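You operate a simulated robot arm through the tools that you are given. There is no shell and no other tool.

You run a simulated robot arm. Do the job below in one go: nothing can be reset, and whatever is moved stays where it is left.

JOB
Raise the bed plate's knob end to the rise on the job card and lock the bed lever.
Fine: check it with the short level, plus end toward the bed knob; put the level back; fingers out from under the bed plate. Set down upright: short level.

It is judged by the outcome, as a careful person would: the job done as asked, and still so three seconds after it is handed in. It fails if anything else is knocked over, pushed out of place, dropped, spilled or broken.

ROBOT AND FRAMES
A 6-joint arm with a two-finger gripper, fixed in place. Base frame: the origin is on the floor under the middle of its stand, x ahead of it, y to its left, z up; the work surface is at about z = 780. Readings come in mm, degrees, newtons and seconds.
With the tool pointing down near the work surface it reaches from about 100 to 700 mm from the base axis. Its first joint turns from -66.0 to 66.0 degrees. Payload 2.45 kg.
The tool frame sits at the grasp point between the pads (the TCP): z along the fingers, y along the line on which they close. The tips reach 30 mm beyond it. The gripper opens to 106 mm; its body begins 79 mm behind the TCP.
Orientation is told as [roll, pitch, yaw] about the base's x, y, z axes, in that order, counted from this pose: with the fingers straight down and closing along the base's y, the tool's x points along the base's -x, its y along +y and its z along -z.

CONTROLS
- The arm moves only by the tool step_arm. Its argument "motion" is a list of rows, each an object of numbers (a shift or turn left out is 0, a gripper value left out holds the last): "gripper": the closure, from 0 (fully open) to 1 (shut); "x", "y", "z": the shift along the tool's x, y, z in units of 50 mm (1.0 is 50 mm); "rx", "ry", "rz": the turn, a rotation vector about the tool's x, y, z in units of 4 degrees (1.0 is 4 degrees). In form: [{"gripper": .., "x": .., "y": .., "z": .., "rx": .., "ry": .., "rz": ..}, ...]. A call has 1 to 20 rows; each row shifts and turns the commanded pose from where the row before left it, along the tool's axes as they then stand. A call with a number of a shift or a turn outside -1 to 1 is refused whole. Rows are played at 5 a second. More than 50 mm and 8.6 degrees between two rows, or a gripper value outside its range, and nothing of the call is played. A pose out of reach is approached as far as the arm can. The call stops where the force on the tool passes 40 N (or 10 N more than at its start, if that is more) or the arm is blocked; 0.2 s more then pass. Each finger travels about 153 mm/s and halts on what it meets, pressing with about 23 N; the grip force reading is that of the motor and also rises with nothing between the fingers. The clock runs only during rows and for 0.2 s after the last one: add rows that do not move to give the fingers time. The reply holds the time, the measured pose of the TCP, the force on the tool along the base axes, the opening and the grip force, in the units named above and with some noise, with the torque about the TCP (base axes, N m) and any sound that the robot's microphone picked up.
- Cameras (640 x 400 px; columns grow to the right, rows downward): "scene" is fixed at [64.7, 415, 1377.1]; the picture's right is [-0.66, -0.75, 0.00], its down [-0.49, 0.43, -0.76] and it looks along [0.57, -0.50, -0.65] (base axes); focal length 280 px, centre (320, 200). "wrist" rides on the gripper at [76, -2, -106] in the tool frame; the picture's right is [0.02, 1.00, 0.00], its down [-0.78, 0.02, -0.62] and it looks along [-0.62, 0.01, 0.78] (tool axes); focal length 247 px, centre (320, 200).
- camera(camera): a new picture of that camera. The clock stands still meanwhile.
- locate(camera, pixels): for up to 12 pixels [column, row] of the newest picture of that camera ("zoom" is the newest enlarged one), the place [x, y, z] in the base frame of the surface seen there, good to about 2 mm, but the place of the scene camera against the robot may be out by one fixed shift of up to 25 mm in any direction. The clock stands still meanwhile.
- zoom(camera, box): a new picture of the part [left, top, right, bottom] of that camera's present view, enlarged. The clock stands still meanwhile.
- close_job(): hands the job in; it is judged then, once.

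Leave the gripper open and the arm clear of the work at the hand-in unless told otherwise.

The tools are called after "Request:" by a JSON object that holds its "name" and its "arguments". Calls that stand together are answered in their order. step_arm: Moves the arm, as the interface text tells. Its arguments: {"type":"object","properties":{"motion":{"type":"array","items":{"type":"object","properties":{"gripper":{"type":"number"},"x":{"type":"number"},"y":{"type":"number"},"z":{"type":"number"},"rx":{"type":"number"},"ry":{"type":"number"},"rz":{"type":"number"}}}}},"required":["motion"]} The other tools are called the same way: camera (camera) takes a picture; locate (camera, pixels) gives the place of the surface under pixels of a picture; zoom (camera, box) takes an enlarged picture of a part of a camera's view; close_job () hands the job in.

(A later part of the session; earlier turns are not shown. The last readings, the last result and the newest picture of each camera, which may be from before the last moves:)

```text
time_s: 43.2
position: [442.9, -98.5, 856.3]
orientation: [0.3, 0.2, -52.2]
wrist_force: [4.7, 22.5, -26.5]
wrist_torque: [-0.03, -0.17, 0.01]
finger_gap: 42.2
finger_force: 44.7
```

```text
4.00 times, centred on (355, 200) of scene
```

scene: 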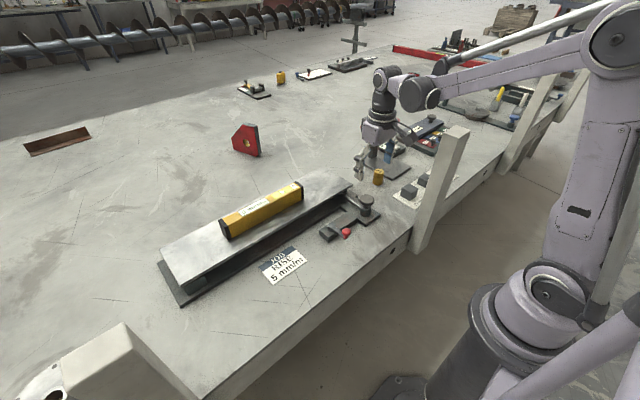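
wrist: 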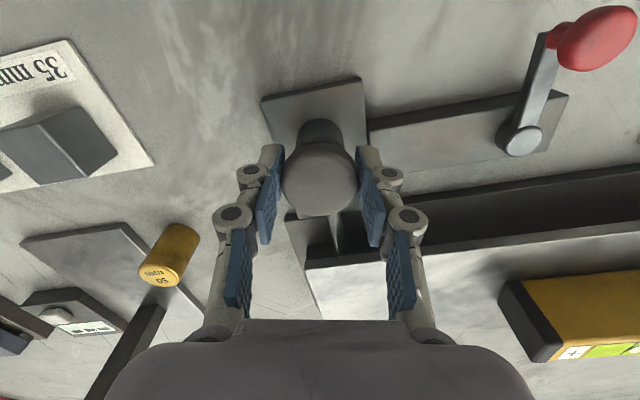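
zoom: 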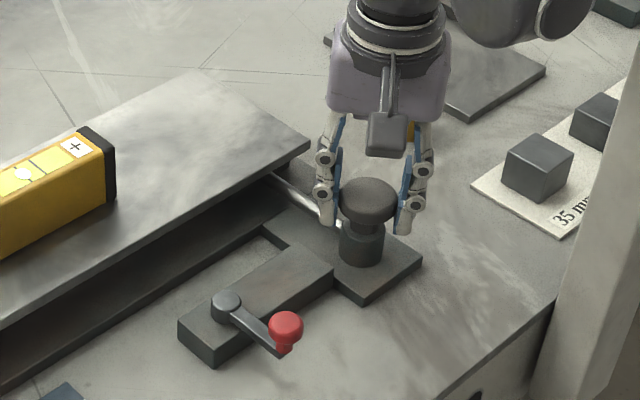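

It now reads −5 mm/m: clockwise lowers the knob end, so counter-clockwise raises it. I'll turn back counter-clockwise by 40° and read.

Request:
{"name": "step_arm", "arguments": {"motion": [{"rz": -1}, {"rz": -1}, {"rz": -1}, {"rz": -1}, {"rz": -1}, {"rz": -1}, {"rz": -1}, {"rz": -1}, {"rz": -1}, {"rz": -1}, {}]}}

Request:
{"name": "zoom", "arguments": {"camera": "scene", "box": [210, 170, 310, 245]}}

```text
time_s: 45.6
position: [442.7, -99.7, 855.8]
orientation: [0.1, -0.1, -12.0]
wrist_force: [1.4, 13.0, -0.3]
wrist_torque: [0.44, 0.02, 0.0]
finger_gap: 42.2
finger_force: 45.0
```

```text
5.33 times, centred on (260, 208) of scene
```

zoom: 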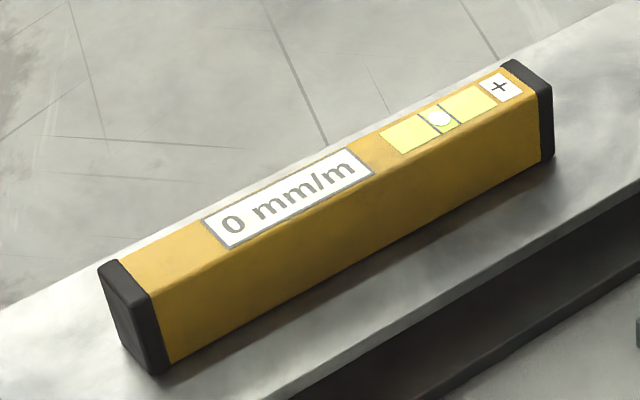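

Back to 0 at yaw −12. The display seems to have coarse steps, so I'll map the steps as I turn counter-clockwise, 16° at a time.

Request:
{"name": "step_arm", "arguments": {"motion": [{"rz": -1}, {"rz": -1}, {"rz": -1}, {"rz": -1}, {}]}}

Request:
{"name": "zoom", "arguments": {"camera": "scene", "box": [210, 170, 310, 245]}}

Request:
{"name": "step_arm", "arguments": {"motion": [{"rz": -1}, {"rz": -1}, {"rz": -1}, {"rz": -1}, {}]}}

Request:
{"name": "zoom", "arguments": {"camera": "scene", "box": [210, 170, 310, 245]}}

```text
time_s: 46.8
position: [441.6, -100.2, 856.0]
orientation: [0.0, -0.1, 4.0]
wrist_force: [3.9, 7.4, -10.7]
wrist_torque: [0.12, -0.42, 0.06]
finger_gap: 42.2
finger_force: 45.5
```

```text
5.33 times, centred on (260, 208) of scene
```

zoom: 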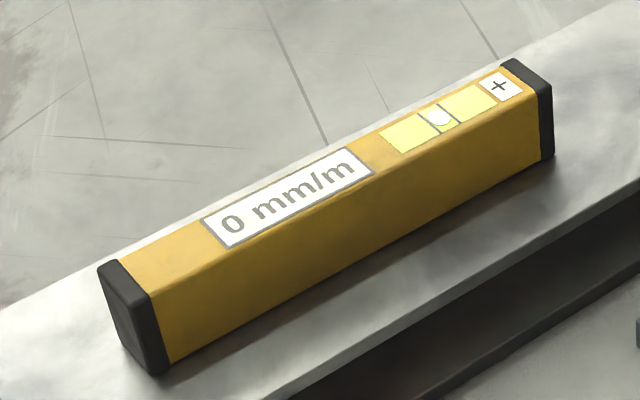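

```text
time_s: 48.0
position: [441.5, -99.8, 857.2]
orientation: [-0.1, 0.0, 20.0]
wrist_force: [3.3, -2.7, -6.8]
wrist_torque: [0.08, -0.23, 0.0]
finger_gap: 42.2
finger_force: 45.1
```

```text
5.33 times, centred on (260, 208) of scene
```

zoom: 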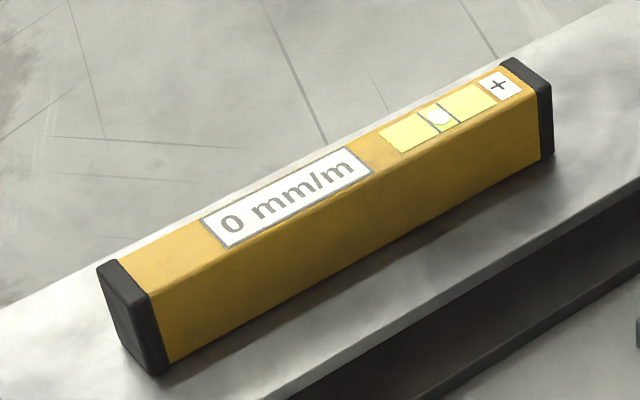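

Still 0 at yaw +20. I'll continue in 12° steps.

Request:
{"name": "step_arm", "arguments": {"motion": [{"rz": -1}, {"rz": -1}, {"rz": -1}, {}]}}

Request:
{"name": "zoom", "arguments": {"camera": "scene", "box": [210, 170, 310, 245]}}

Request:
{"name": "step_arm", "arguments": {"motion": [{"rz": -1}, {"rz": -1}, {"rz": -1}, {}]}}

Request:
{"name": "zoom", "arguments": {"camera": "scene", "box": [210, 170, 310, 245]}}

```text
time_s: 49.0
position: [441.9, -102.0, 856.9]
orientation: [-0.1, 0.0, 32.0]
wrist_force: [3.9, -9.5, -9.5]
wrist_torque: [-0.19, -0.06, -0.03]
finger_gap: 42.4
finger_force: 44.9
```

```text
5.33 times, centred on (260, 208) of scene
```

zoom: 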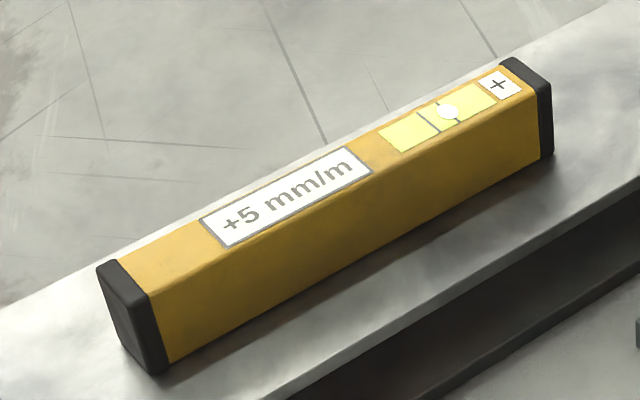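

```text
time_s: 50.0
position: [443.7, -101.7, 856.4]
orientation: [-0.2, 0.0, 43.9]
wrist_force: [9.2, -14.9, -4.7]
wrist_torque: [-0.03, -0.16, -0.01]
finger_gap: 42.5
finger_force: 45.3
```

```text
5.33 times, centred on (260, 208) of scene
```

zoom: 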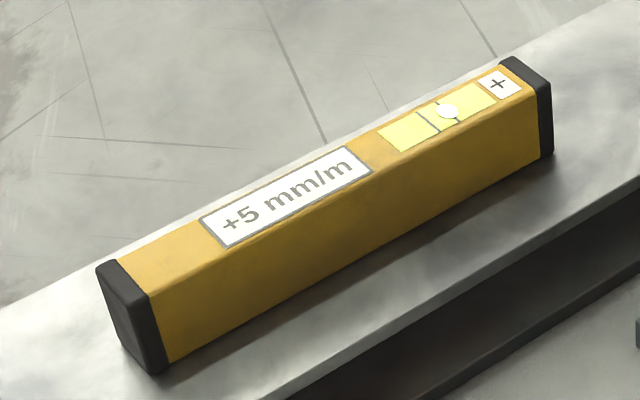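

The bubble and display change in 5 mm/m steps; 0→5 happened between yaw 20 and 32. To land in the middle of the 5 step I'll find where it turns to 10: on to yaw 60, then 72.

Request:
{"name": "step_arm", "arguments": {"motion": [{"rz": -1}, {"rz": -1}, {"rz": -1}, {"rz": -1}, {}]}}

Request:
{"name": "zoom", "arguments": {"camera": "scene", "box": [210, 170, 310, 245]}}

Request:
{"name": "step_arm", "arguments": {"motion": [{"rz": -1}, {"rz": -1}, {}]}}

Request:
{"name": "zoom", "arguments": {"camera": "scene", "box": [210, 170, 310, 245]}}

```text
time_s: 51.2
position: [443.5, -103.2, 855.9]
orientation: [-0.3, 0.0, 60.0]
wrist_force: [13.8, -22.9, 0.9]
wrist_torque: [0.37, -0.4, -0.06]
finger_gap: 42.6
finger_force: 44.8
```

```text
5.33 times, centred on (260, 208) of scene
```

zoom: 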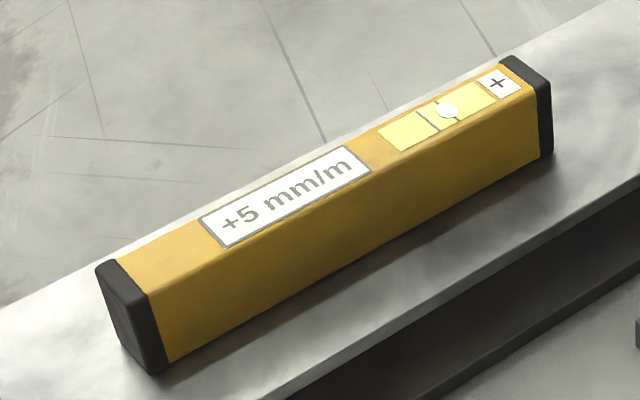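

```text
time_s: 52.0
position: [444.2, -102.0, 856.0]
orientation: [-0.5, 0.2, 68.0]
wrist_force: [17.2, -23.7, 12.5]
wrist_torque: [0.03, -0.32, -0.05]
finger_gap: 42.4
finger_force: 45.0
```

```text
5.33 times, centred on (260, 208) of scene
```

zoom: 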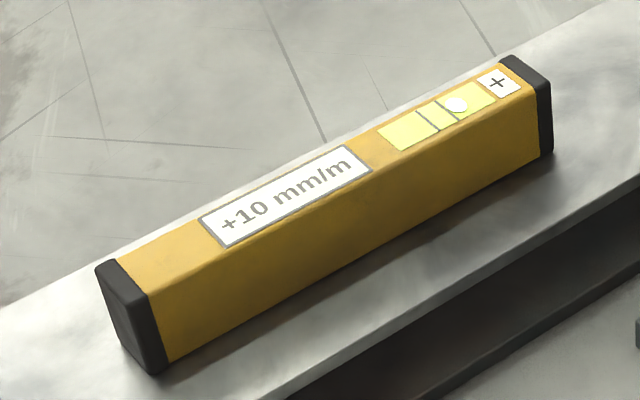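

It reads +10 at yaw 68, +5 at yaw 60. I'll refine the limits on the way back: reading at 64, then 28 and 24.

Request:
{"name": "step_arm", "arguments": {"motion": [{"rz": 1}, {}]}}

Request:
{"name": "zoom", "arguments": {"camera": "scene", "box": [210, 170, 310, 245]}}

Request:
{"name": "step_arm", "arguments": {"motion": [{"rz": 1}, {"rz": 1}, {"rz": 1}, {"rz": 1}, {"rz": 1}, {"rz": 1}, {"rz": 1}, {"rz": 1}, {"rz": 1}, {}]}}

Request:
{"name": "zoom", "arguments": {"camera": "scene", "box": [210, 170, 310, 245]}}

Request:
{"name": "step_arm", "arguments": {"motion": [{"rz": 1}, {}]}}

Request:
{"name": "zoom", "arguments": {"camera": "scene", "box": [210, 170, 310, 245]}}

```text
time_s: 52.6
position: [444.5, -102.5, 855.2]
orientation: [-0.5, 0.3, 63.8]
wrist_force: [16.8, -19.8, 14.0]
wrist_torque: [-0.58, -0.13, -0.05]
finger_gap: 42.4
finger_force: 45.3
```

```text
5.33 times, centred on (260, 208) of scene
```

zoom: 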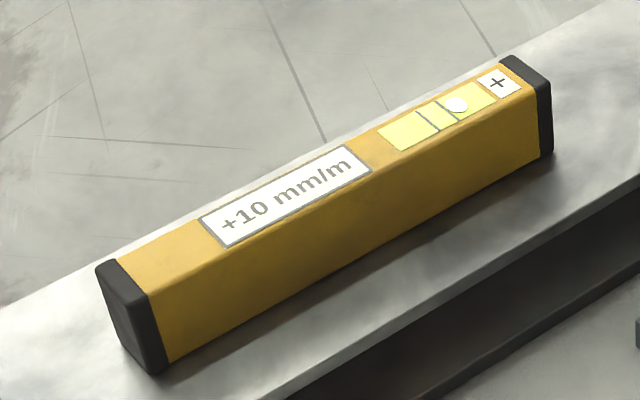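

```text
time_s: 54.8
position: [443.9, -101.2, 856.6]
orientation: [-0.2, -0.1, 27.8]
wrist_force: [9.3, -15.4, 0.0]
wrist_torque: [-0.37, -0.04, -0.06]
finger_gap: 42.3
finger_force: 45.2
```

```text
5.33 times, centred on (260, 208) of scene
```

zoom: 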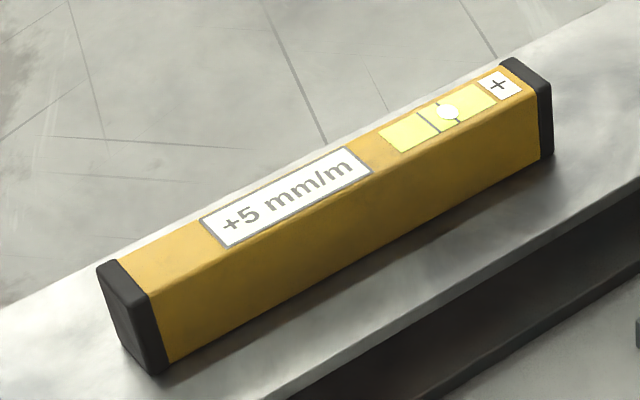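

```text
time_s: 55.4
position: [442.9, -100.8, 855.9]
orientation: [-0.2, 0.0, 23.9]
wrist_force: [9.8, -14.9, 0.0]
wrist_torque: [-0.2, -0.22, -0.08]
finger_gap: 42.4
finger_force: 45.6
```

```text
5.33 times, centred on (260, 208) of scene
```

zoom: 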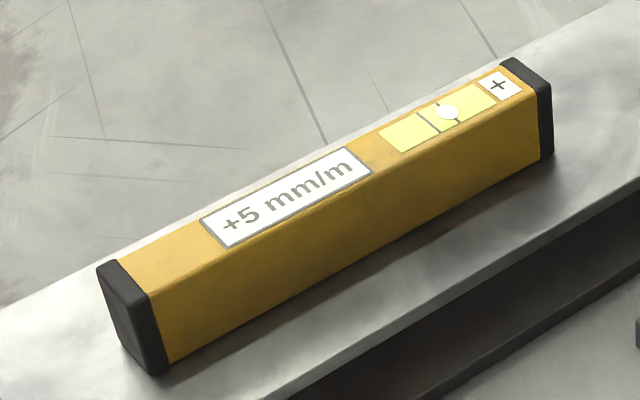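

The 5 step runs from about yaw 21–23 to 61–63, so its middle is at about 42. I'll turn counter-clockwise 18° to yaw 42.

Request:
{"name": "step_arm", "arguments": {"motion": [{"rz": -1}, {"rz": -1}, {"rz": -1}, {"rz": -1}, {"rz": -0.5}, {}]}}

Request:
{"name": "zoom", "arguments": {"camera": "scene", "box": [210, 170, 310, 245]}}

Request:
{"name": "camera", "arguments": {"camera": "wrist"}}

```text
time_s: 56.8
position: [441.7, -101.2, 856.7]
orientation: [-0.2, 0.0, 42.0]
wrist_force: [12.1, -16.6, -2.0]
wrist_torque: [-0.14, -0.17, -0.02]
finger_gap: 42.3
finger_force: 45.5
```

```text
5.33 times, centred on (260, 208) of scene
```

zoom: 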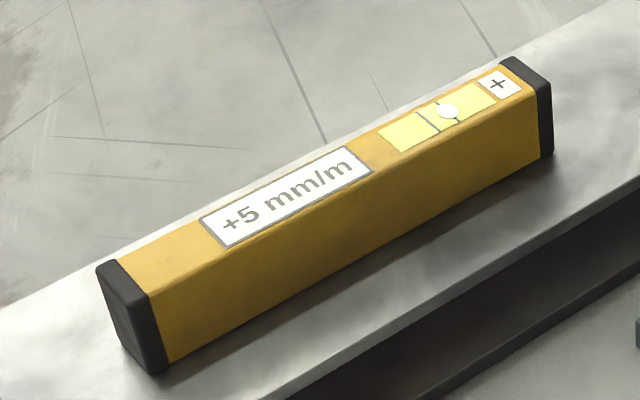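

```text
taken
```

wrist: 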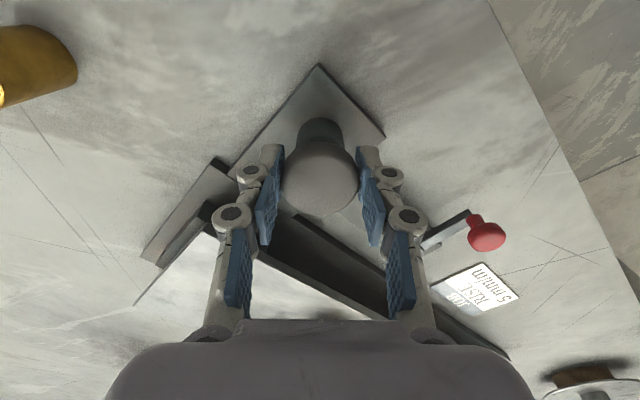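

Reads +5 mm/m. There's 20 N of side load along the closing axis, so I'll relieve it with a 2 mm shift before opening.

Request:
{"name": "step_arm", "arguments": {"motion": [{"y": -0.04}, {}]}}

```text
time_s: 57.4
position: [442.9, -102.3, 856.0]
orientation: [0.0, -0.1, 42.0]
wrist_force: [2.1, -8.3, 2.7]
wrist_torque: [-0.43, -0.28, -0.03]
finger_gap: 42.4
finger_force: 45.3
```

Side load is down. I'll open the fingers and rise 100 mm, then reread the level.

Request:
{"name": "step_arm", "arguments": {"motion": [{"gripper": 0.45}, {"gripper": 0.2}, {"gripper": 0}, {}, {"z": -0.4}, {"z": -0.8}, {"z": -0.8}, {}]}}

Request:
{"name": "zoom", "arguments": {"camera": "scene", "box": [210, 170, 310, 245]}}

Request:
{"name": "camera", "arguments": {"camera": "wrist"}}

Request:
{"name": "zoom", "arguments": {"camera": "scene", "box": [300, 160, 400, 250]}}

```text
time_s: 59.2
position: [442.5, -101.8, 957.2]
orientation: [0.0, 0.0, 41.9]
wrist_force: [-1.2, -0.2, -0.3]
wrist_torque: [-0.01, 0.02, 0.02]
finger_gap: 105.9
finger_force: 0.1
```

```text
5.33 times, centred on (260, 208) of scene
```

zoom: 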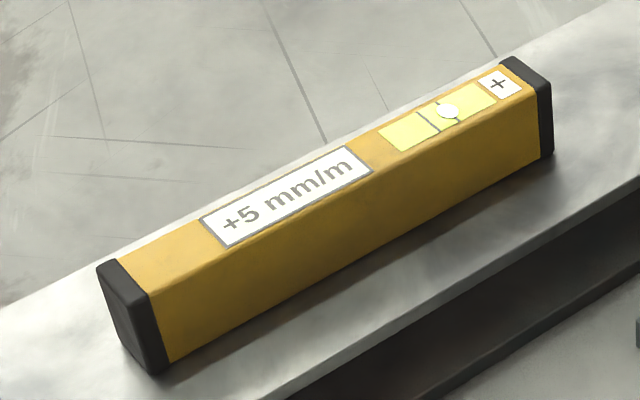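

```text
taken
```

wrist: 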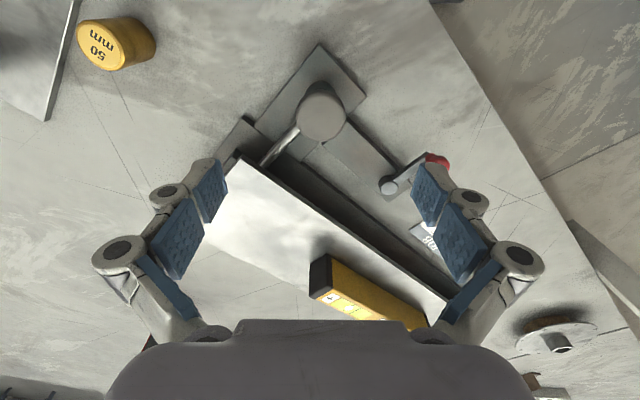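

```text
4.44 times, centred on (350, 205) of scene
```

zoom: 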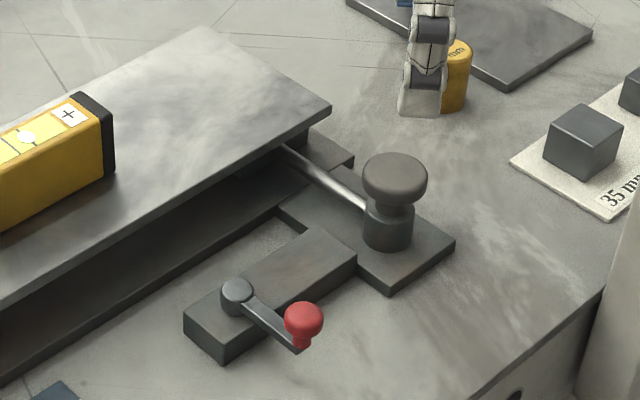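

Still +5 with the knob free. Next comes the lever. I'll turn to yaw 0 and move over its red ball at about (400, 28), staying at z≈957 to measure it.

Request:
{"name": "step_arm", "arguments": {"motion": [{"rz": 1}, {"rz": 1}, {"rz": 1}, {"rz": 1}, {"rz": 1}, {"rz": 1}, {"rz": 1}, {"rz": 1}, {"rz": 1}, {"rz": 1}, {"rz": 0.5}, {"x": 0.21, "y": 0.645}, {"x": 0.21, "y": 0.645}, {"x": 0.21, "y": 0.645}, {"x": 0.21, "y": 0.645}, {}]}}

Request:
{"name": "camera", "arguments": {"camera": "wrist"}}

```text
time_s: 62.6
position: [400.2, 26.1, 954.9]
orientation: [0.1, 0.0, -0.2]
wrist_force: [-0.1, -0.8, 0.5]
wrist_torque: [-0.01, 0.0, 0.01]
finger_gap: 106.0
finger_force: 0.1
```

```text
taken
```

wrist: 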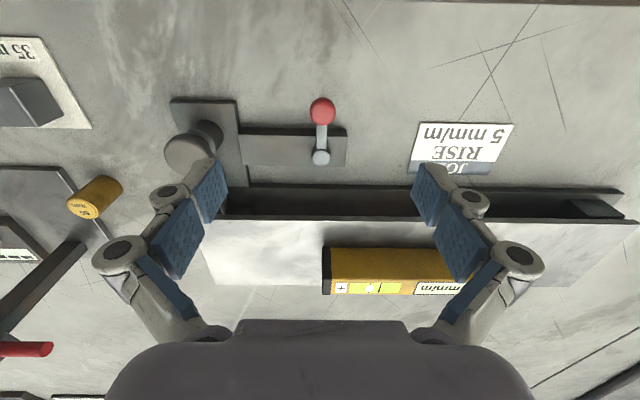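

Request:
{"name": "zoom", "arguments": {"camera": "wrist", "box": [220, 80, 380, 200]}}

Request:
{"name": "locate", "arguments": {"camera": "wrist", "pixels": [[311, 110], [334, 110], [322, 100], [322, 122], [322, 110], [321, 140], [321, 158], [313, 158], [329, 158], [345, 145], [322, 165], [280, 145]]}}

```text
3.33 times, centred on (300, 140) of wrist
```

zoom: 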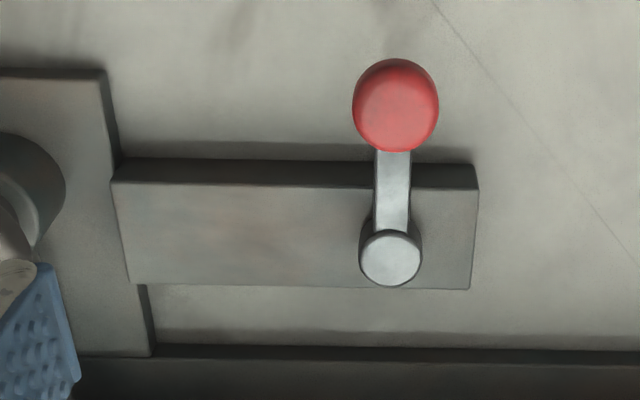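

```text
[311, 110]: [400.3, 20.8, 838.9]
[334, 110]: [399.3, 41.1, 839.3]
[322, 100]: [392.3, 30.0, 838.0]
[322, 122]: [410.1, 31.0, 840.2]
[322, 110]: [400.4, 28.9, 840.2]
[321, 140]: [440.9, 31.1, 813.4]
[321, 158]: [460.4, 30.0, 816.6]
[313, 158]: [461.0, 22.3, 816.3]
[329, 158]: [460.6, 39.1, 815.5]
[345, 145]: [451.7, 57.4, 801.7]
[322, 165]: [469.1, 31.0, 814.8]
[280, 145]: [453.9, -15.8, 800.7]
```

The ball is centred at about (401, 31), about 21 mm wide, top z≈840; the pivot is at (460, 31). I'll descend with open fingers to TCP z≈844 around the ball.

Request:
{"name": "step_arm", "arguments": {"motion": [{"x": -0.016, "y": 0.1, "z": 0.3}, {"z": 0.6}, {"z": 0.6}, {"z": 0.45}, {"z": 0.2}, {"z": 0.07}, {}]}}

Request:
{"name": "camera", "arguments": {"camera": "wrist"}}

```text
time_s: 64.2
position: [403.8, 31.8, 844.9]
orientation: [0.0, -0.1, -0.1]
wrist_force: [-0.1, 1.0, -0.2]
wrist_torque: [0.0, -0.03, -0.02]
finger_gap: 106.1
finger_force: 0.1
```

```text
taken
```

wrist: 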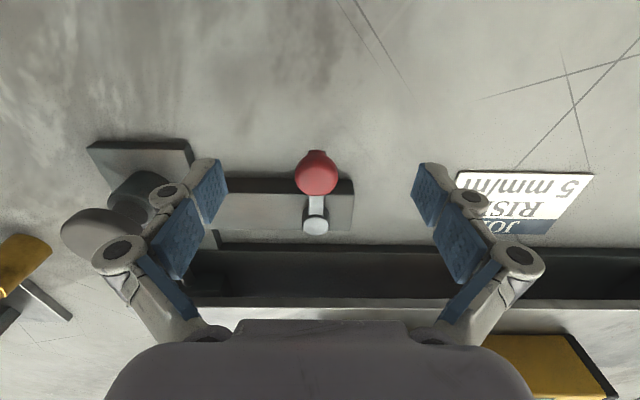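

The ball sits between the pads. I'll shift slightly (2 mm toward −x, 2 mm down) and close on it.

Request:
{"name": "step_arm", "arguments": {"motion": [{"x": 0.04, "z": 0.04}, {"gripper": 0.6}, {"gripper": 1}, {}, {}, {}]}}

Request:
{"name": "camera", "arguments": {"camera": "wrist"}}

```text
time_s: 65.6
position: [399.8, 31.2, 843.9]
orientation: [-0.2, 0.0, 0.0]
wrist_force: [-1.1, -16.4, -2.5]
wrist_torque: [-0.09, 0.05, -0.19]
finger_gap: 21.9
finger_force: 45.5
```

```text
taken
```

wrist: 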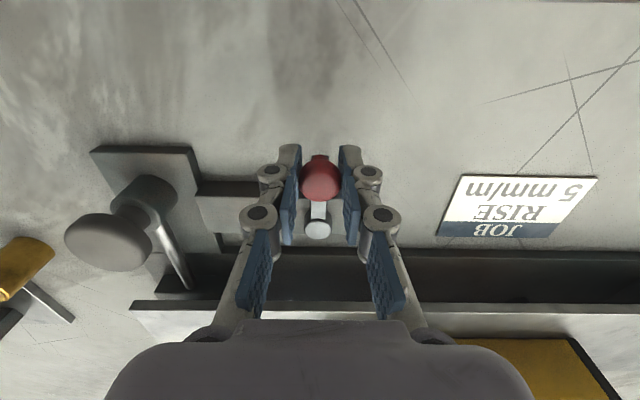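

Gripped (21.9 mm). The ball resisted my 2 mm offset toward +y with 16 N, so that side may be the stop. I'll try swinging the lever counter-clockwise (ball toward −y, along the block) by 12° along its arc.

Request:
{"name": "step_arm", "arguments": {"motion": [{"y": -0.04}, {"x": -0.003, "y": -0.082, "rz": -1}, {"x": -0.003, "y": -0.082, "rz": -1}, {"x": -0.003, "y": -0.082, "rz": -1}, {}]}}

Request:
{"name": "camera", "arguments": {"camera": "wrist"}}

```text
time_s: 66.8
position: [402.1, 18.6, 843.6]
orientation: [-0.1, -0.1, 12.1]
wrist_force: [-1.2, 5.9, 12.3]
wrist_torque: [0.1, 0.02, 0.34]
finger_gap: 22.1
finger_force: 44.9
```

```text
taken
```

wrist: 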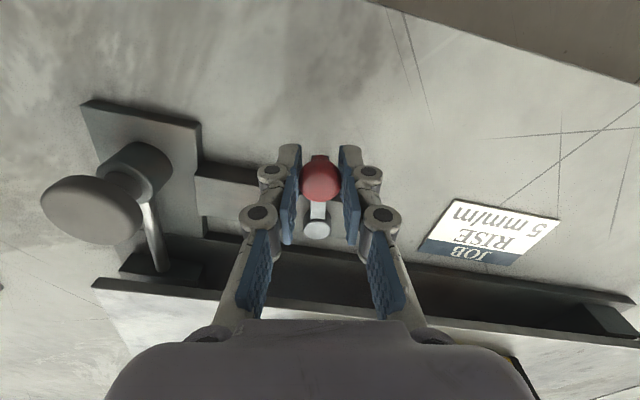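

The lever moves with it, with about 6 N of resistance. I'll continue the arc by 24°.

Request:
{"name": "step_arm", "arguments": {"motion": [{"x": -0.003, "y": -0.082, "rz": -1}, {"x": -0.003, "y": -0.082, "rz": -1}, {"x": -0.003, "y": -0.082, "rz": -1}, {"x": -0.003, "y": -0.082, "rz": -1}, {"x": -0.003, "y": -0.082, "rz": -1}, {"x": -0.003, "y": -0.082, "rz": -1}, {}]}}

Request:
{"name": "zoom", "arguments": {"camera": "scene", "box": [210, 170, 310, 245]}}

Request:
{"name": "camera", "arguments": {"camera": "wrist"}}

```text
time_s: 68.4
position: [412.2, -4.9, 842.4]
orientation: [0.0, 0.0, 36.0]
wrist_force: [7.2, 2.8, 12.6]
wrist_torque: [0.1, -0.24, -0.07]
finger_gap: 22.1
finger_force: 44.9
```

```text
5.33 times, centred on (260, 208) of scene
```

zoom: 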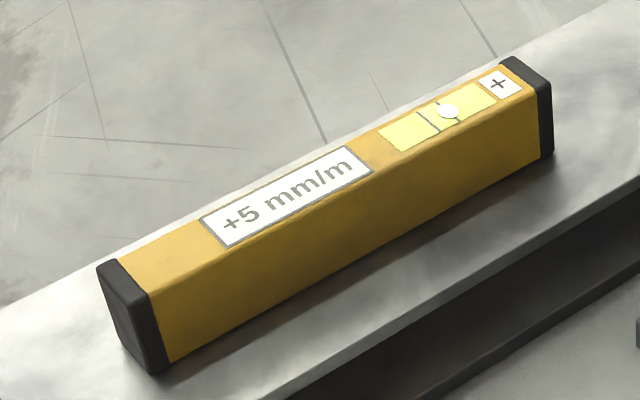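

```text
taken
```

wrist: 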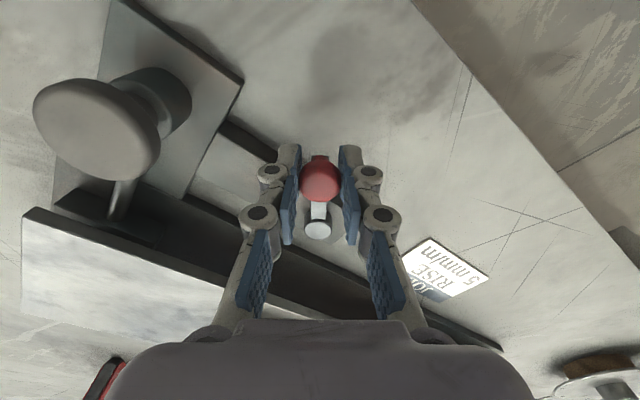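

Moving well, level still +5. I'll continue another 32° to yaw 68.

Request:
{"name": "step_arm", "arguments": {"motion": [{"x": -0.003, "y": -0.082, "rz": -1}, {"x": -0.003, "y": -0.082, "rz": -1}, {"x": -0.003, "y": -0.082, "rz": -1}, {"x": -0.003, "y": -0.082, "rz": -1}, {"x": -0.003, "y": -0.082, "rz": -1}, {"x": -0.003, "y": -0.082, "rz": -1}, {"x": -0.003, "y": -0.082, "rz": -1}, {"x": -0.003, "y": -0.082, "rz": -1}, {}]}}

Request:
{"name": "camera", "arguments": {"camera": "wrist"}}

Request:
{"name": "zoom", "arguments": {"camera": "scene", "box": [290, 150, 410, 250]}}

```text
time_s: 70.4
position: [435.9, -25.5, 843.2]
orientation: [-0.1, 0.0, 68.0]
wrist_force: [2.0, 5.4, 5.2]
wrist_torque: [-0.22, 0.12, 0.04]
finger_gap: 22.3
finger_force: 45.2
```

```text
taken
```

wrist: 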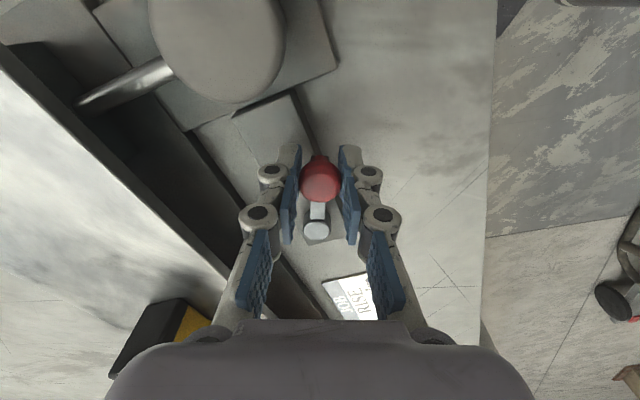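

```text
4.00 times, centred on (350, 200) of scene
```

zoom: 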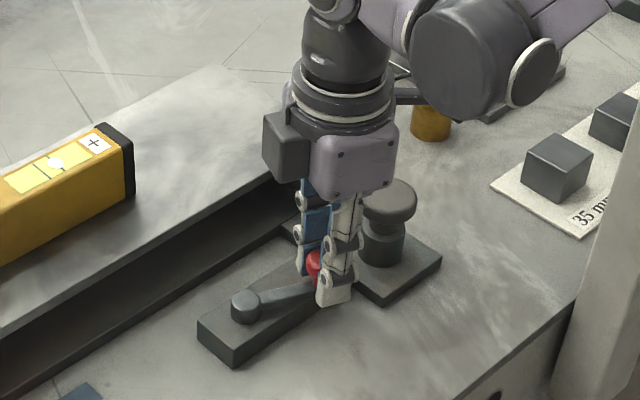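

The lever is now at about 68° and swings easily. I'll go on in smaller parts and watch for the stop: 16° more.

Request:
{"name": "step_arm", "arguments": {"motion": [{"x": -0.003, "y": -0.082, "rz": -1}, {"x": -0.003, "y": -0.082, "rz": -1}, {"x": -0.003, "y": -0.082, "rz": -1}, {"x": -0.003, "y": -0.082, "rz": -1}, {}]}}

Request:
{"name": "step_arm", "arguments": {"motion": [{"x": -0.003, "y": -0.082, "rz": -1}, {"x": -0.001, "y": -0.041, "rz": -0.5}, {}]}}

```text
time_s: 71.2
position: [440.8, -25.8, 842.4]
orientation: [1.2, 0.0, 79.8]
wrist_force: [-10.3, 3.8, 6.5]
wrist_torque: [0.02, 0.21, -0.04]
finger_gap: 22.0
finger_force: 44.6
stopped in row 4: the force on the tool passed its limit at 43 N (the readings are from after the stop); the commanded pose is now the measured one
```

```text
time_s: 71.8
position: [440.6, -24.6, 843.4]
orientation: [2.1, -0.3, 85.2]
wrist_force: [-9.7, 2.7, 6.0]
wrist_torque: [0.07, 0.22, -0.08]
finger_gap: 22.3
finger_force: 44.6
stopped in row 2: the force on the tool passed its limit at 42 N (the readings are from after the stop); the commanded pose is now the measured one
```

The motion met a firm stop at about 71° of lever swing (43 N). I'll look at whether it's the lever's end stop or something touching.

Request:
{"name": "camera", "arguments": {"camera": "wrist"}}

Request:
{"name": "zoom", "arguments": {"camera": "scene", "box": [290, 150, 410, 250]}}

Request:
{"name": "zoom", "arguments": {"camera": "scene", "box": [210, 170, 310, 245]}}

```text
taken
```

wrist: 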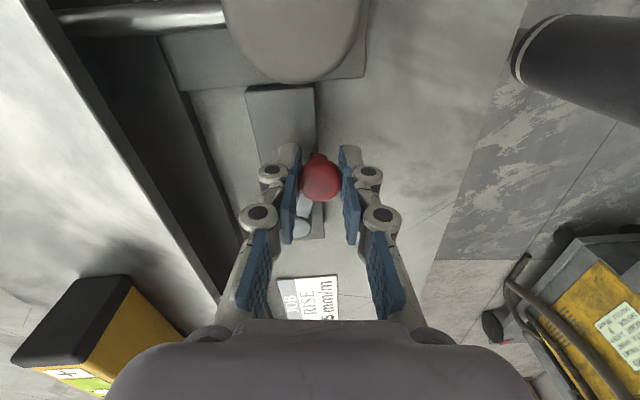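

```text
4.00 times, centred on (350, 200) of scene
```

zoom: 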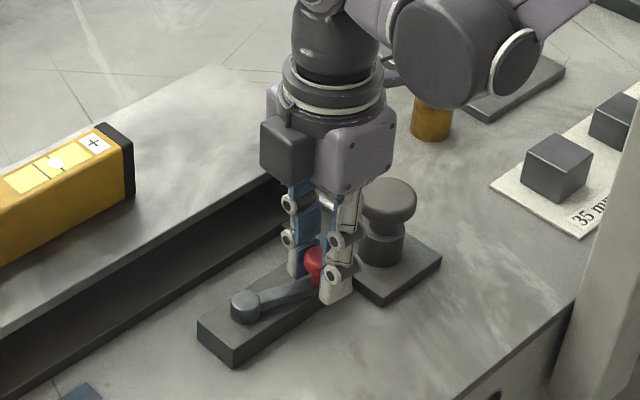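

```text
5.33 times, centred on (260, 208) of scene
```

zoom: 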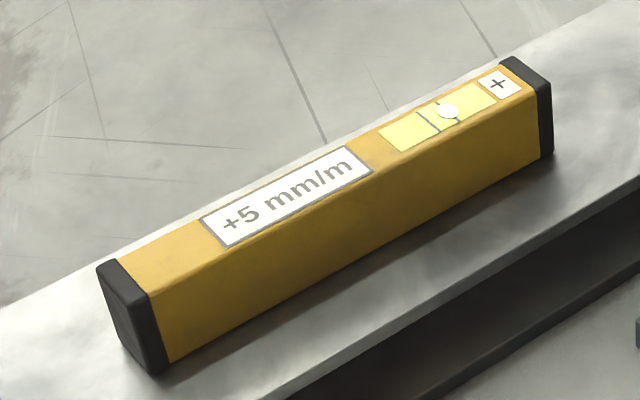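

Nothing else touches; the lever has met its own end stop at about 71–72°, and the level still reads +5. I'll open the fingers partway and rise straight up to see if the lever stays.

Request:
{"name": "step_arm", "arguments": {"motion": [{"gripper": 0.6}, {"gripper": 0.4}, {}, {}]}}

Request:
{"name": "step_arm", "arguments": {"motion": [{"z": -0.3}, {"z": -0.6}, {"z": -0.8}, {"z": -0.8}, {}]}}

Request:
{"name": "camera", "arguments": {"camera": "wrist"}}

Request:
{"name": "zoom", "arguments": {"camera": "scene", "box": [290, 150, 410, 250]}}

Request:
{"name": "zoom", "arguments": {"camera": "scene", "box": [210, 170, 310, 245]}}

```text
time_s: 72.8
position: [441.9, -24.9, 841.9]
orientation: [1.9, -0.2, 85.1]
wrist_force: [-0.2, 0.0, 0.0]
wrist_torque: [0.0, -0.01, 0.02]
finger_gap: 63.7
finger_force: 0.1
```

```text
time_s: 74.0
position: [447.9, -26.1, 967.4]
orientation: [1.9, -0.4, 85.1]
wrist_force: [-0.9, 0.2, 1.8]
wrist_torque: [-0.04, 0.0, 0.0]
finger_gap: 63.4
finger_force: 0.1
```

```text
taken
```

wrist: 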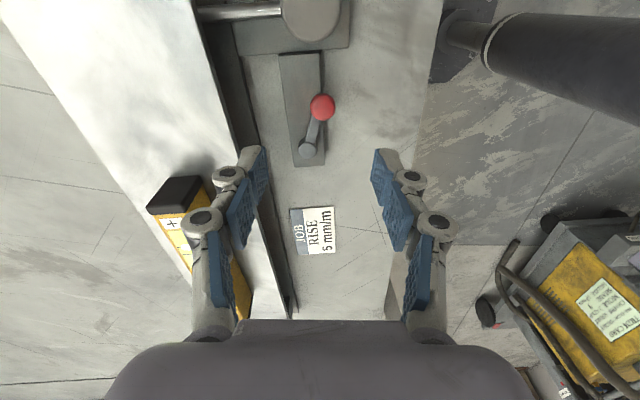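

```text
4.00 times, centred on (350, 200) of scene
```

zoom: 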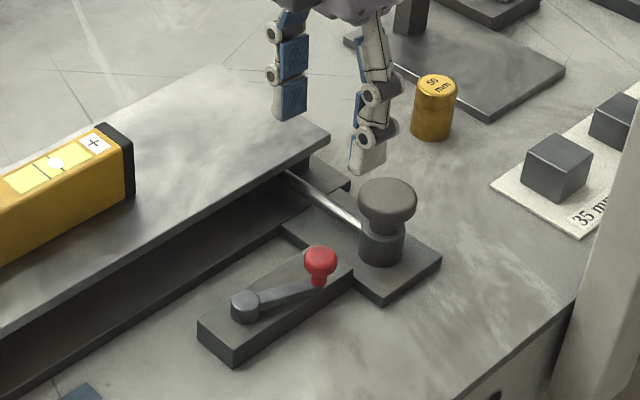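

```text
5.33 times, centred on (260, 208) of scene
```

zoom: 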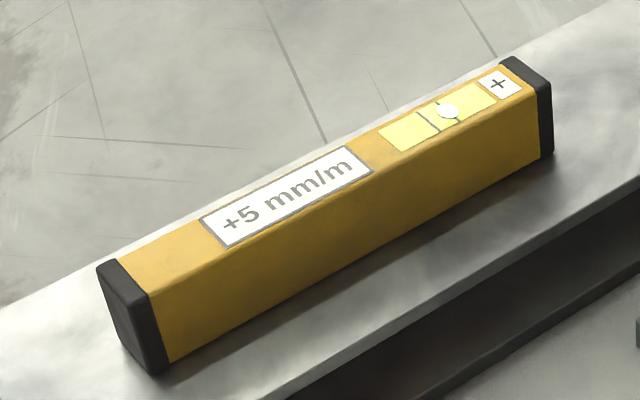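

The lever stays swung over the block, and the level still reads +5. I'll measure the lever's ball and pivot.

Request:
{"name": "locate", "arguments": {"camera": "wrist", "pixels": [[322, 107], [306, 149], [314, 130], [170, 235], [180, 185]]}}

```text
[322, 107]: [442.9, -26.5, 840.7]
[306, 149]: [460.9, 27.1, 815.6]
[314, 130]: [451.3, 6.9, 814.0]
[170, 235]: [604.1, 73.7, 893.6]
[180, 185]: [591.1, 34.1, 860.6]
```

The ball is at (443, −26), lever at about 72°, resting at its stop. Now I'll straighten the gripper (yaw 90, roll 0) and move above the level at (594, 157).

Request:
{"name": "step_arm", "arguments": {"motion": [{"gripper": 0, "rx": 0.475, "ry": 0.1, "z": -0.3}, {"rz": -0.6, "z": -0.3}, {"rz": -0.625}, {"x": -0.457, "y": -0.366}, {"x": -0.457, "y": -0.366}, {"x": -0.457, "y": -0.366}, {"x": -0.457, "y": -0.366}, {"x": -0.457, "y": -0.366}, {"x": -0.457, "y": -0.366}, {"x": -0.457, "y": -0.366}, {"x": -0.457, "y": -0.366}, {}]}}

Request:
{"name": "camera", "arguments": {"camera": "wrist"}}

```text
time_s: 76.6
position: [595.1, 156.7, 996.8]
orientation: [0.0, 0.0, 89.9]
wrist_force: [0.0, 1.1, 0.8]
wrist_torque: [-0.01, -0.05, 0.05]
finger_gap: 105.8
finger_force: 0.1
```

```text
taken
```

wrist: 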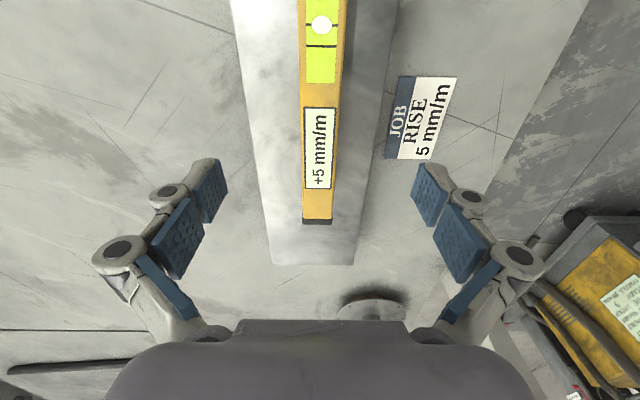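

Request:
{"name": "locate", "arguments": {"camera": "wrist", "pixels": [[303, 200], [331, 200], [304, 100], [342, 100], [304, 40], [345, 40], [317, 215], [317, 222], [318, 80]]}}

Request:
{"name": "zoom", "arguments": {"camera": "wrist", "box": [270, 0, 370, 240]}}

```text
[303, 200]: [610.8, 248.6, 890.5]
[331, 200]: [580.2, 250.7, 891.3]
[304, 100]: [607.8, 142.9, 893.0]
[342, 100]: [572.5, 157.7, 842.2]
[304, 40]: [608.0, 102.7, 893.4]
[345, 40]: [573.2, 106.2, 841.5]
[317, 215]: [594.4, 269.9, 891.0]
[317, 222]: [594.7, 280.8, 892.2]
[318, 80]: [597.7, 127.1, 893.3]
```

```text
1.67 times, centred on (320, 120) of wrist
```

zoom: 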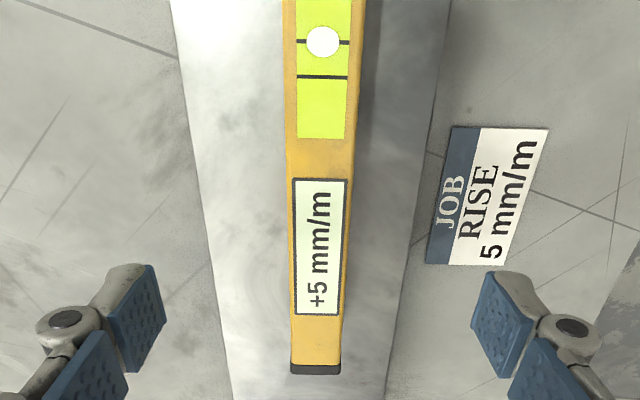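

It reads +5 mm/m from this side too, with the lever locked. The level's centre is at (594.5, 156). I'll descend to grip it at TCP z≈889, as before.

Request:
{"name": "step_arm", "arguments": {"motion": [{"z": 0.4}, {"z": 0.6}, {"z": 0.6}, {"z": 0.36}, {"z": 0.16}, {}]}}

Request:
{"name": "step_arm", "arguments": {"motion": [{"gripper": 0.5}, {"gripper": 1}, {}, {}, {}]}}

Request:
{"name": "camera", "arguments": {"camera": "wrist"}}

```text
time_s: 78.0
position: [593.8, 155.8, 889.1]
orientation: [0.0, 0.1, 90.0]
wrist_force: [-0.1, 0.0, 0.6]
wrist_torque: [0.0, 0.0, 0.0]
finger_gap: 106.2
finger_force: 0.1
```

```text
time_s: 79.2
position: [592.7, 157.1, 890.8]
orientation: [0.0, 0.1, 90.0]
wrist_force: [1.6, 1.1, 10.5]
wrist_torque: [0.13, 0.05, -0.07]
finger_gap: 33.5
finger_force: 22.8
```

```text
taken
```

wrist: 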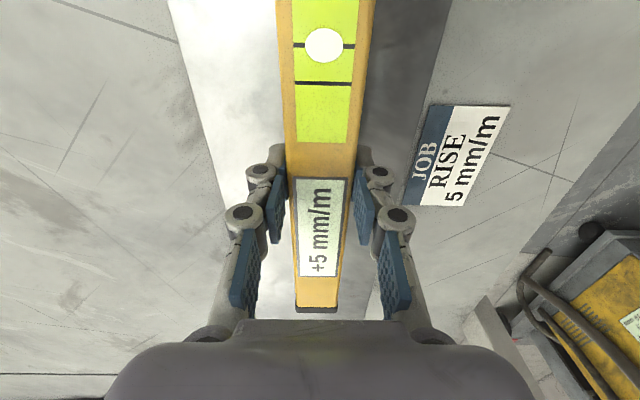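

Gripped at 33.5 mm. I'll lift slowly by about 10 mm and check the weight and gap.

Request:
{"name": "step_arm", "arguments": {"motion": [{"z": -0.04}, {"z": -0.04}, {"z": -0.04}, {"z": -0.04}, {"z": -0.05}, {}]}}

Request:
{"name": "step_arm", "arguments": {"motion": [{"z": -0.08}, {"z": -0.1}, {"z": -0.1}, {"z": -0.08}, {}]}}

Request:
{"name": "camera", "arguments": {"camera": "scene"}}

Request:
{"name": "camera", "arguments": {"camera": "wrist"}}

```text
time_s: 80.6
position: [592.3, 155.5, 900.6]
orientation: [0.0, 0.1, 90.0]
wrist_force: [-0.5, -0.2, -2.1]
wrist_torque: [0.0, -0.02, 0.0]
finger_gap: 33.5
finger_force: 22.6
```

```text
time_s: 81.8
position: [592.1, 156.7, 918.4]
orientation: [-0.1, 0.2, 90.1]
wrist_force: [1.0, -1.2, -3.2]
wrist_torque: [-0.06, -0.04, -0.01]
finger_gap: 33.2
finger_force: 23.2
```

```text
taken
```

scene: 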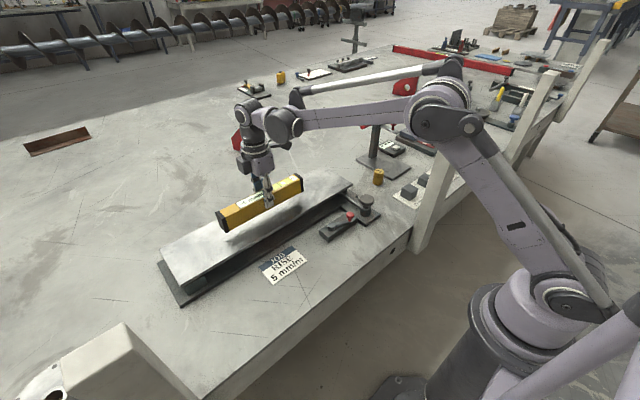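

```text
taken
```

wrist: 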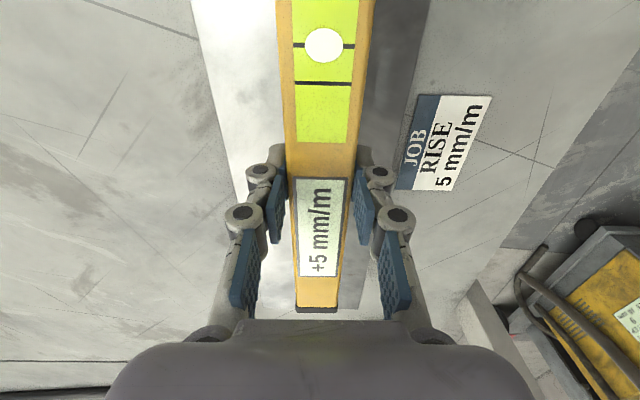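

The level is held well. I'll locate it in the grip to compute the exact return offset.

Request:
{"name": "locate", "arguments": {"camera": "wrist", "pixels": [[318, 290], [318, 306], [318, 309], [290, 150], [350, 150], [318, 110], [318, 20]]}}

```text
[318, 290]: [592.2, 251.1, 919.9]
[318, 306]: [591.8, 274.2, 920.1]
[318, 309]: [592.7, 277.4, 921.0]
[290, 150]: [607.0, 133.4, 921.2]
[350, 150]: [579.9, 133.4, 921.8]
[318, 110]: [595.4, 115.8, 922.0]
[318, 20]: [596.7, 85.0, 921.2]
```

The grip offset matches the one I picked up with, so I'll carry it back to TCP (410.6, 277) at this height.

Request:
{"name": "step_arm", "arguments": {"motion": [{"x": -0.08, "y": 0.12}, {"x": -0.15, "y": 0.227}, {"x": -0.15, "y": 0.227}, {"x": -0.15, "y": 0.227}, {"x": -0.15, "y": 0.227}, {"x": -0.15, "y": 0.227}, {"x": -0.15, "y": 0.227}, {"x": -0.15, "y": 0.227}, {"x": -0.15, "y": 0.227}, {"x": -0.15, "y": 0.227}, {"x": -0.15, "y": 0.227}, {"x": -0.15, "y": 0.227}, {"x": -0.15, "y": 0.227}, {"x": -0.15, "y": 0.227}, {"x": -0.15, "y": 0.227}, {"x": -0.15, "y": 0.227}, {"x": -0.08, "y": 0.105}, {}]}}

Request:
{"name": "camera", "arguments": {"camera": "wrist"}}

Request:
{"name": "camera", "arguments": {"camera": "scene"}}

```text
time_s: 85.6
position: [412.6, 278.4, 919.2]
orientation: [0.0, 0.1, 90.0]
wrist_force: [0.8, 0.1, -2.3]
wrist_torque: [0.03, -0.02, -0.03]
finger_gap: 33.6
finger_force: 22.8
```

```text
taken
```

wrist: 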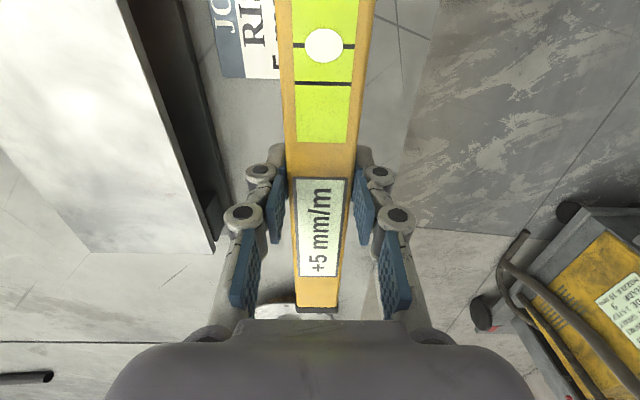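

```text
taken
```

scene: 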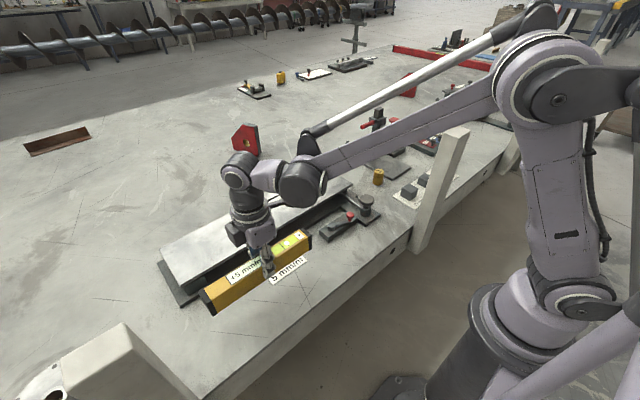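

Request:
{"name": "locate", "arguments": {"camera": "wrist", "pixels": [[318, 290], [318, 306], [318, 309], [290, 150], [350, 150], [250, 60]]}}

```text
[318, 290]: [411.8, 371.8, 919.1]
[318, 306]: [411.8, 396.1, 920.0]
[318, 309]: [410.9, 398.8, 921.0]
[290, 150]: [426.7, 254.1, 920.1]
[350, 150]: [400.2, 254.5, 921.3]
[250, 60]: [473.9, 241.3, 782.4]
```

It's about 2 mm too far to +y and 1 mm to +x compared with the original grip, so I'll correct that and lower 84 mm.

Request:
{"name": "step_arm", "arguments": {"motion": [{"x": 0.04, "y": 0.02, "z": 0.1}, {"z": 0.25}, {"z": 0.25}, {"z": 0.25}, {"z": 0.25}, {"z": 0.25}, {"z": 0.15}, {"z": 0.1}, {"z": 0.08}, {}]}}

Request:
{"name": "camera", "arguments": {"camera": "wrist"}}

Request:
{"name": "zoom", "arguments": {"camera": "scene", "box": [190, 210, 330, 340]}}

```text
time_s: 87.8
position: [411.8, 275.2, 834.9]
orientation: [0.0, 0.1, 90.0]
wrist_force: [0.3, -0.2, -2.5]
wrist_torque: [-0.02, 0.01, -0.02]
finger_gap: 33.2
finger_force: 22.8
```

```text
taken
```

wrist: 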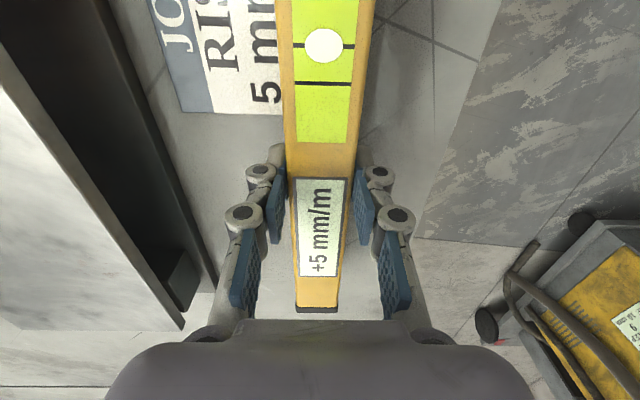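

```text
3.08 times, centred on (260, 275) of scene
```

zoom: 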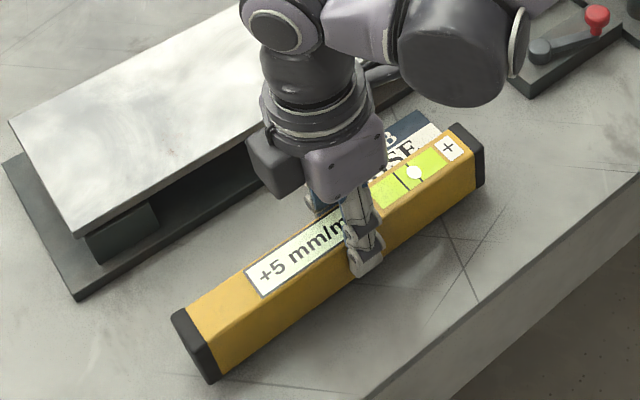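

About 7 mm left. I'll lower in 2 mm then 1 mm steps until contact.

Request:
{"name": "step_arm", "arguments": {"motion": [{"z": 0.04}, {"z": 0.04}, {}]}}

Request:
{"name": "step_arm", "arguments": {"motion": [{"z": 0.03}, {}]}}

Request:
{"name": "step_arm", "arguments": {"motion": [{"z": 0.02}, {}]}}

```text
time_s: 88.6
position: [411.6, 275.2, 830.4]
orientation: [0.0, 0.2, 90.0]
wrist_force: [-0.1, -0.5, -3.7]
wrist_torque: [0.0, 0.02, 0.0]
finger_gap: 33.5
finger_force: 24.0
```

```text
time_s: 89.2
position: [411.3, 275.3, 828.2]
orientation: [-0.1, 0.1, 90.0]
wrist_force: [0.0, -0.5, -2.8]
wrist_torque: [-0.03, 0.04, 0.03]
finger_gap: 33.4
finger_force: 23.6
```

```text
time_s: 89.8
position: [411.5, 275.8, 828.1]
orientation: [0.1, 0.0, 90.1]
wrist_force: [0.2, -0.7, -2.2]
wrist_torque: [0.19, 0.05, 0.0]
finger_gap: 33.5
finger_force: 23.1
```

Torque shows one end just touching. I'll go on in 1 mm steps.

Request:
{"name": "step_arm", "arguments": {"motion": [{"z": 0.015}, {}]}}

Request:
{"name": "step_arm", "arguments": {"motion": [{"z": 0.015}, {}]}}

```text
time_s: 90.4
position: [411.6, 275.2, 827.1]
orientation: [0.0, 0.1, 90.0]
wrist_force: [-0.7, -1.3, 5.5]
wrist_torque: [0.56, 0.04, -0.06]
finger_gap: 33.2
finger_force: 22.4
```

```text
time_s: 91.0
position: [411.3, 275.4, 827.2]
orientation: [0.0, 0.0, 89.9]
wrist_force: [1.6, -0.3, 18.3]
wrist_torque: [-0.05, -0.07, -0.01]
finger_gap: 33.4
finger_force: 23.2
```

The level is fully down (18 N, no torque). I'll open and rise straight up.

Request:
{"name": "step_arm", "arguments": {"motion": [{"gripper": 0.5}, {"gripper": 0.25}, {"gripper": 0}, {}, {}]}}

Request:
{"name": "step_arm", "arguments": {"motion": [{"z": -0.3}, {"z": -0.7}, {"z": -0.8}, {"z": -0.8}, {"z": -0.8}, {}]}}

Request:
{"name": "camera", "arguments": {"camera": "wrist"}}

Request:
{"name": "camera", "arguments": {"camera": "scene"}}

Request:
{"name": "zoom", "arguments": {"camera": "scene", "box": [150, 160, 400, 340]}}

```text
time_s: 92.2
position: [411.2, 275.0, 826.5]
orientation: [0.0, 0.1, 89.9]
wrist_force: [-0.5, 0.2, -0.5]
wrist_torque: [0.05, -0.01, -0.04]
finger_gap: 105.9
finger_force: 0.1
```

```text
time_s: 93.6
position: [412.6, 274.6, 998.1]
orientation: [0.0, 0.1, 90.1]
wrist_force: [-0.1, -0.1, -0.2]
wrist_torque: [0.03, 0.0, 0.0]
finger_gap: 105.8
finger_force: 0.1
```

```text
taken
```

wrist: 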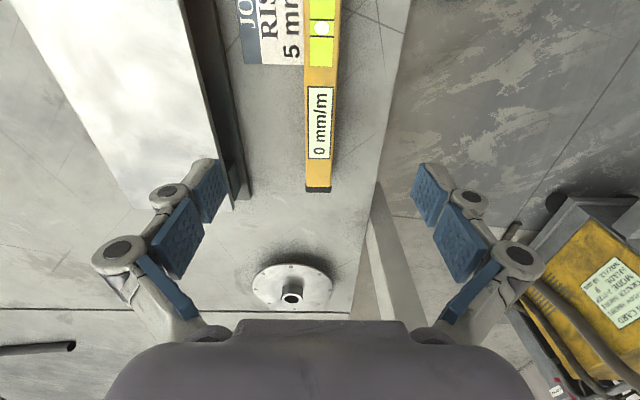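

```text
taken
```

scene: 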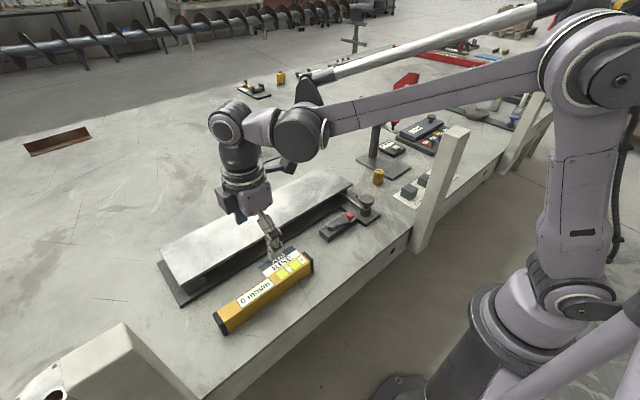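

```text
2.22 times, centred on (275, 250) of scene
```

zoom: 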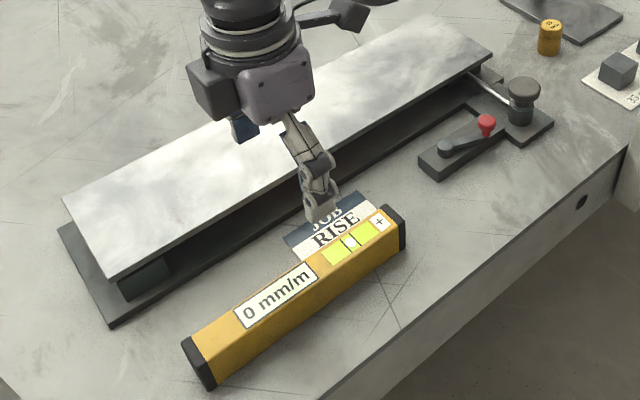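

The level is back and reads 0 on the table. I'll compare its place with the original and move the arm up and clear.

Request:
{"name": "locate", "arguments": {"camera": "wrist", "pixels": [[318, 186], [318, 191], [306, 100], [336, 100], [307, 165], [332, 165], [308, 20], [338, 20]]}}

Request:
{"name": "step_arm", "arguments": {"motion": [{"z": -0.8}, {"z": -0.8}, {"z": -0.8}, {"z": -0.8}, {}]}}

```text
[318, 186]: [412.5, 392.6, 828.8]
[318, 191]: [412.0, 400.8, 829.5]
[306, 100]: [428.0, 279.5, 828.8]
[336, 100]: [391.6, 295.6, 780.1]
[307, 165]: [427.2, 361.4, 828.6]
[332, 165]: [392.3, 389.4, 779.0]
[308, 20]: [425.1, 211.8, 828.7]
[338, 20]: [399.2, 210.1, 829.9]
```

```text
time_s: 94.8
position: [412.6, 275.2, 1156.8]
orientation: [0.1, 0.1, 90.0]
wrist_force: [-0.1, -1.0, -0.3]
wrist_torque: [0.01, -0.02, -0.01]
finger_gap: 106.0
finger_force: 0.0
```

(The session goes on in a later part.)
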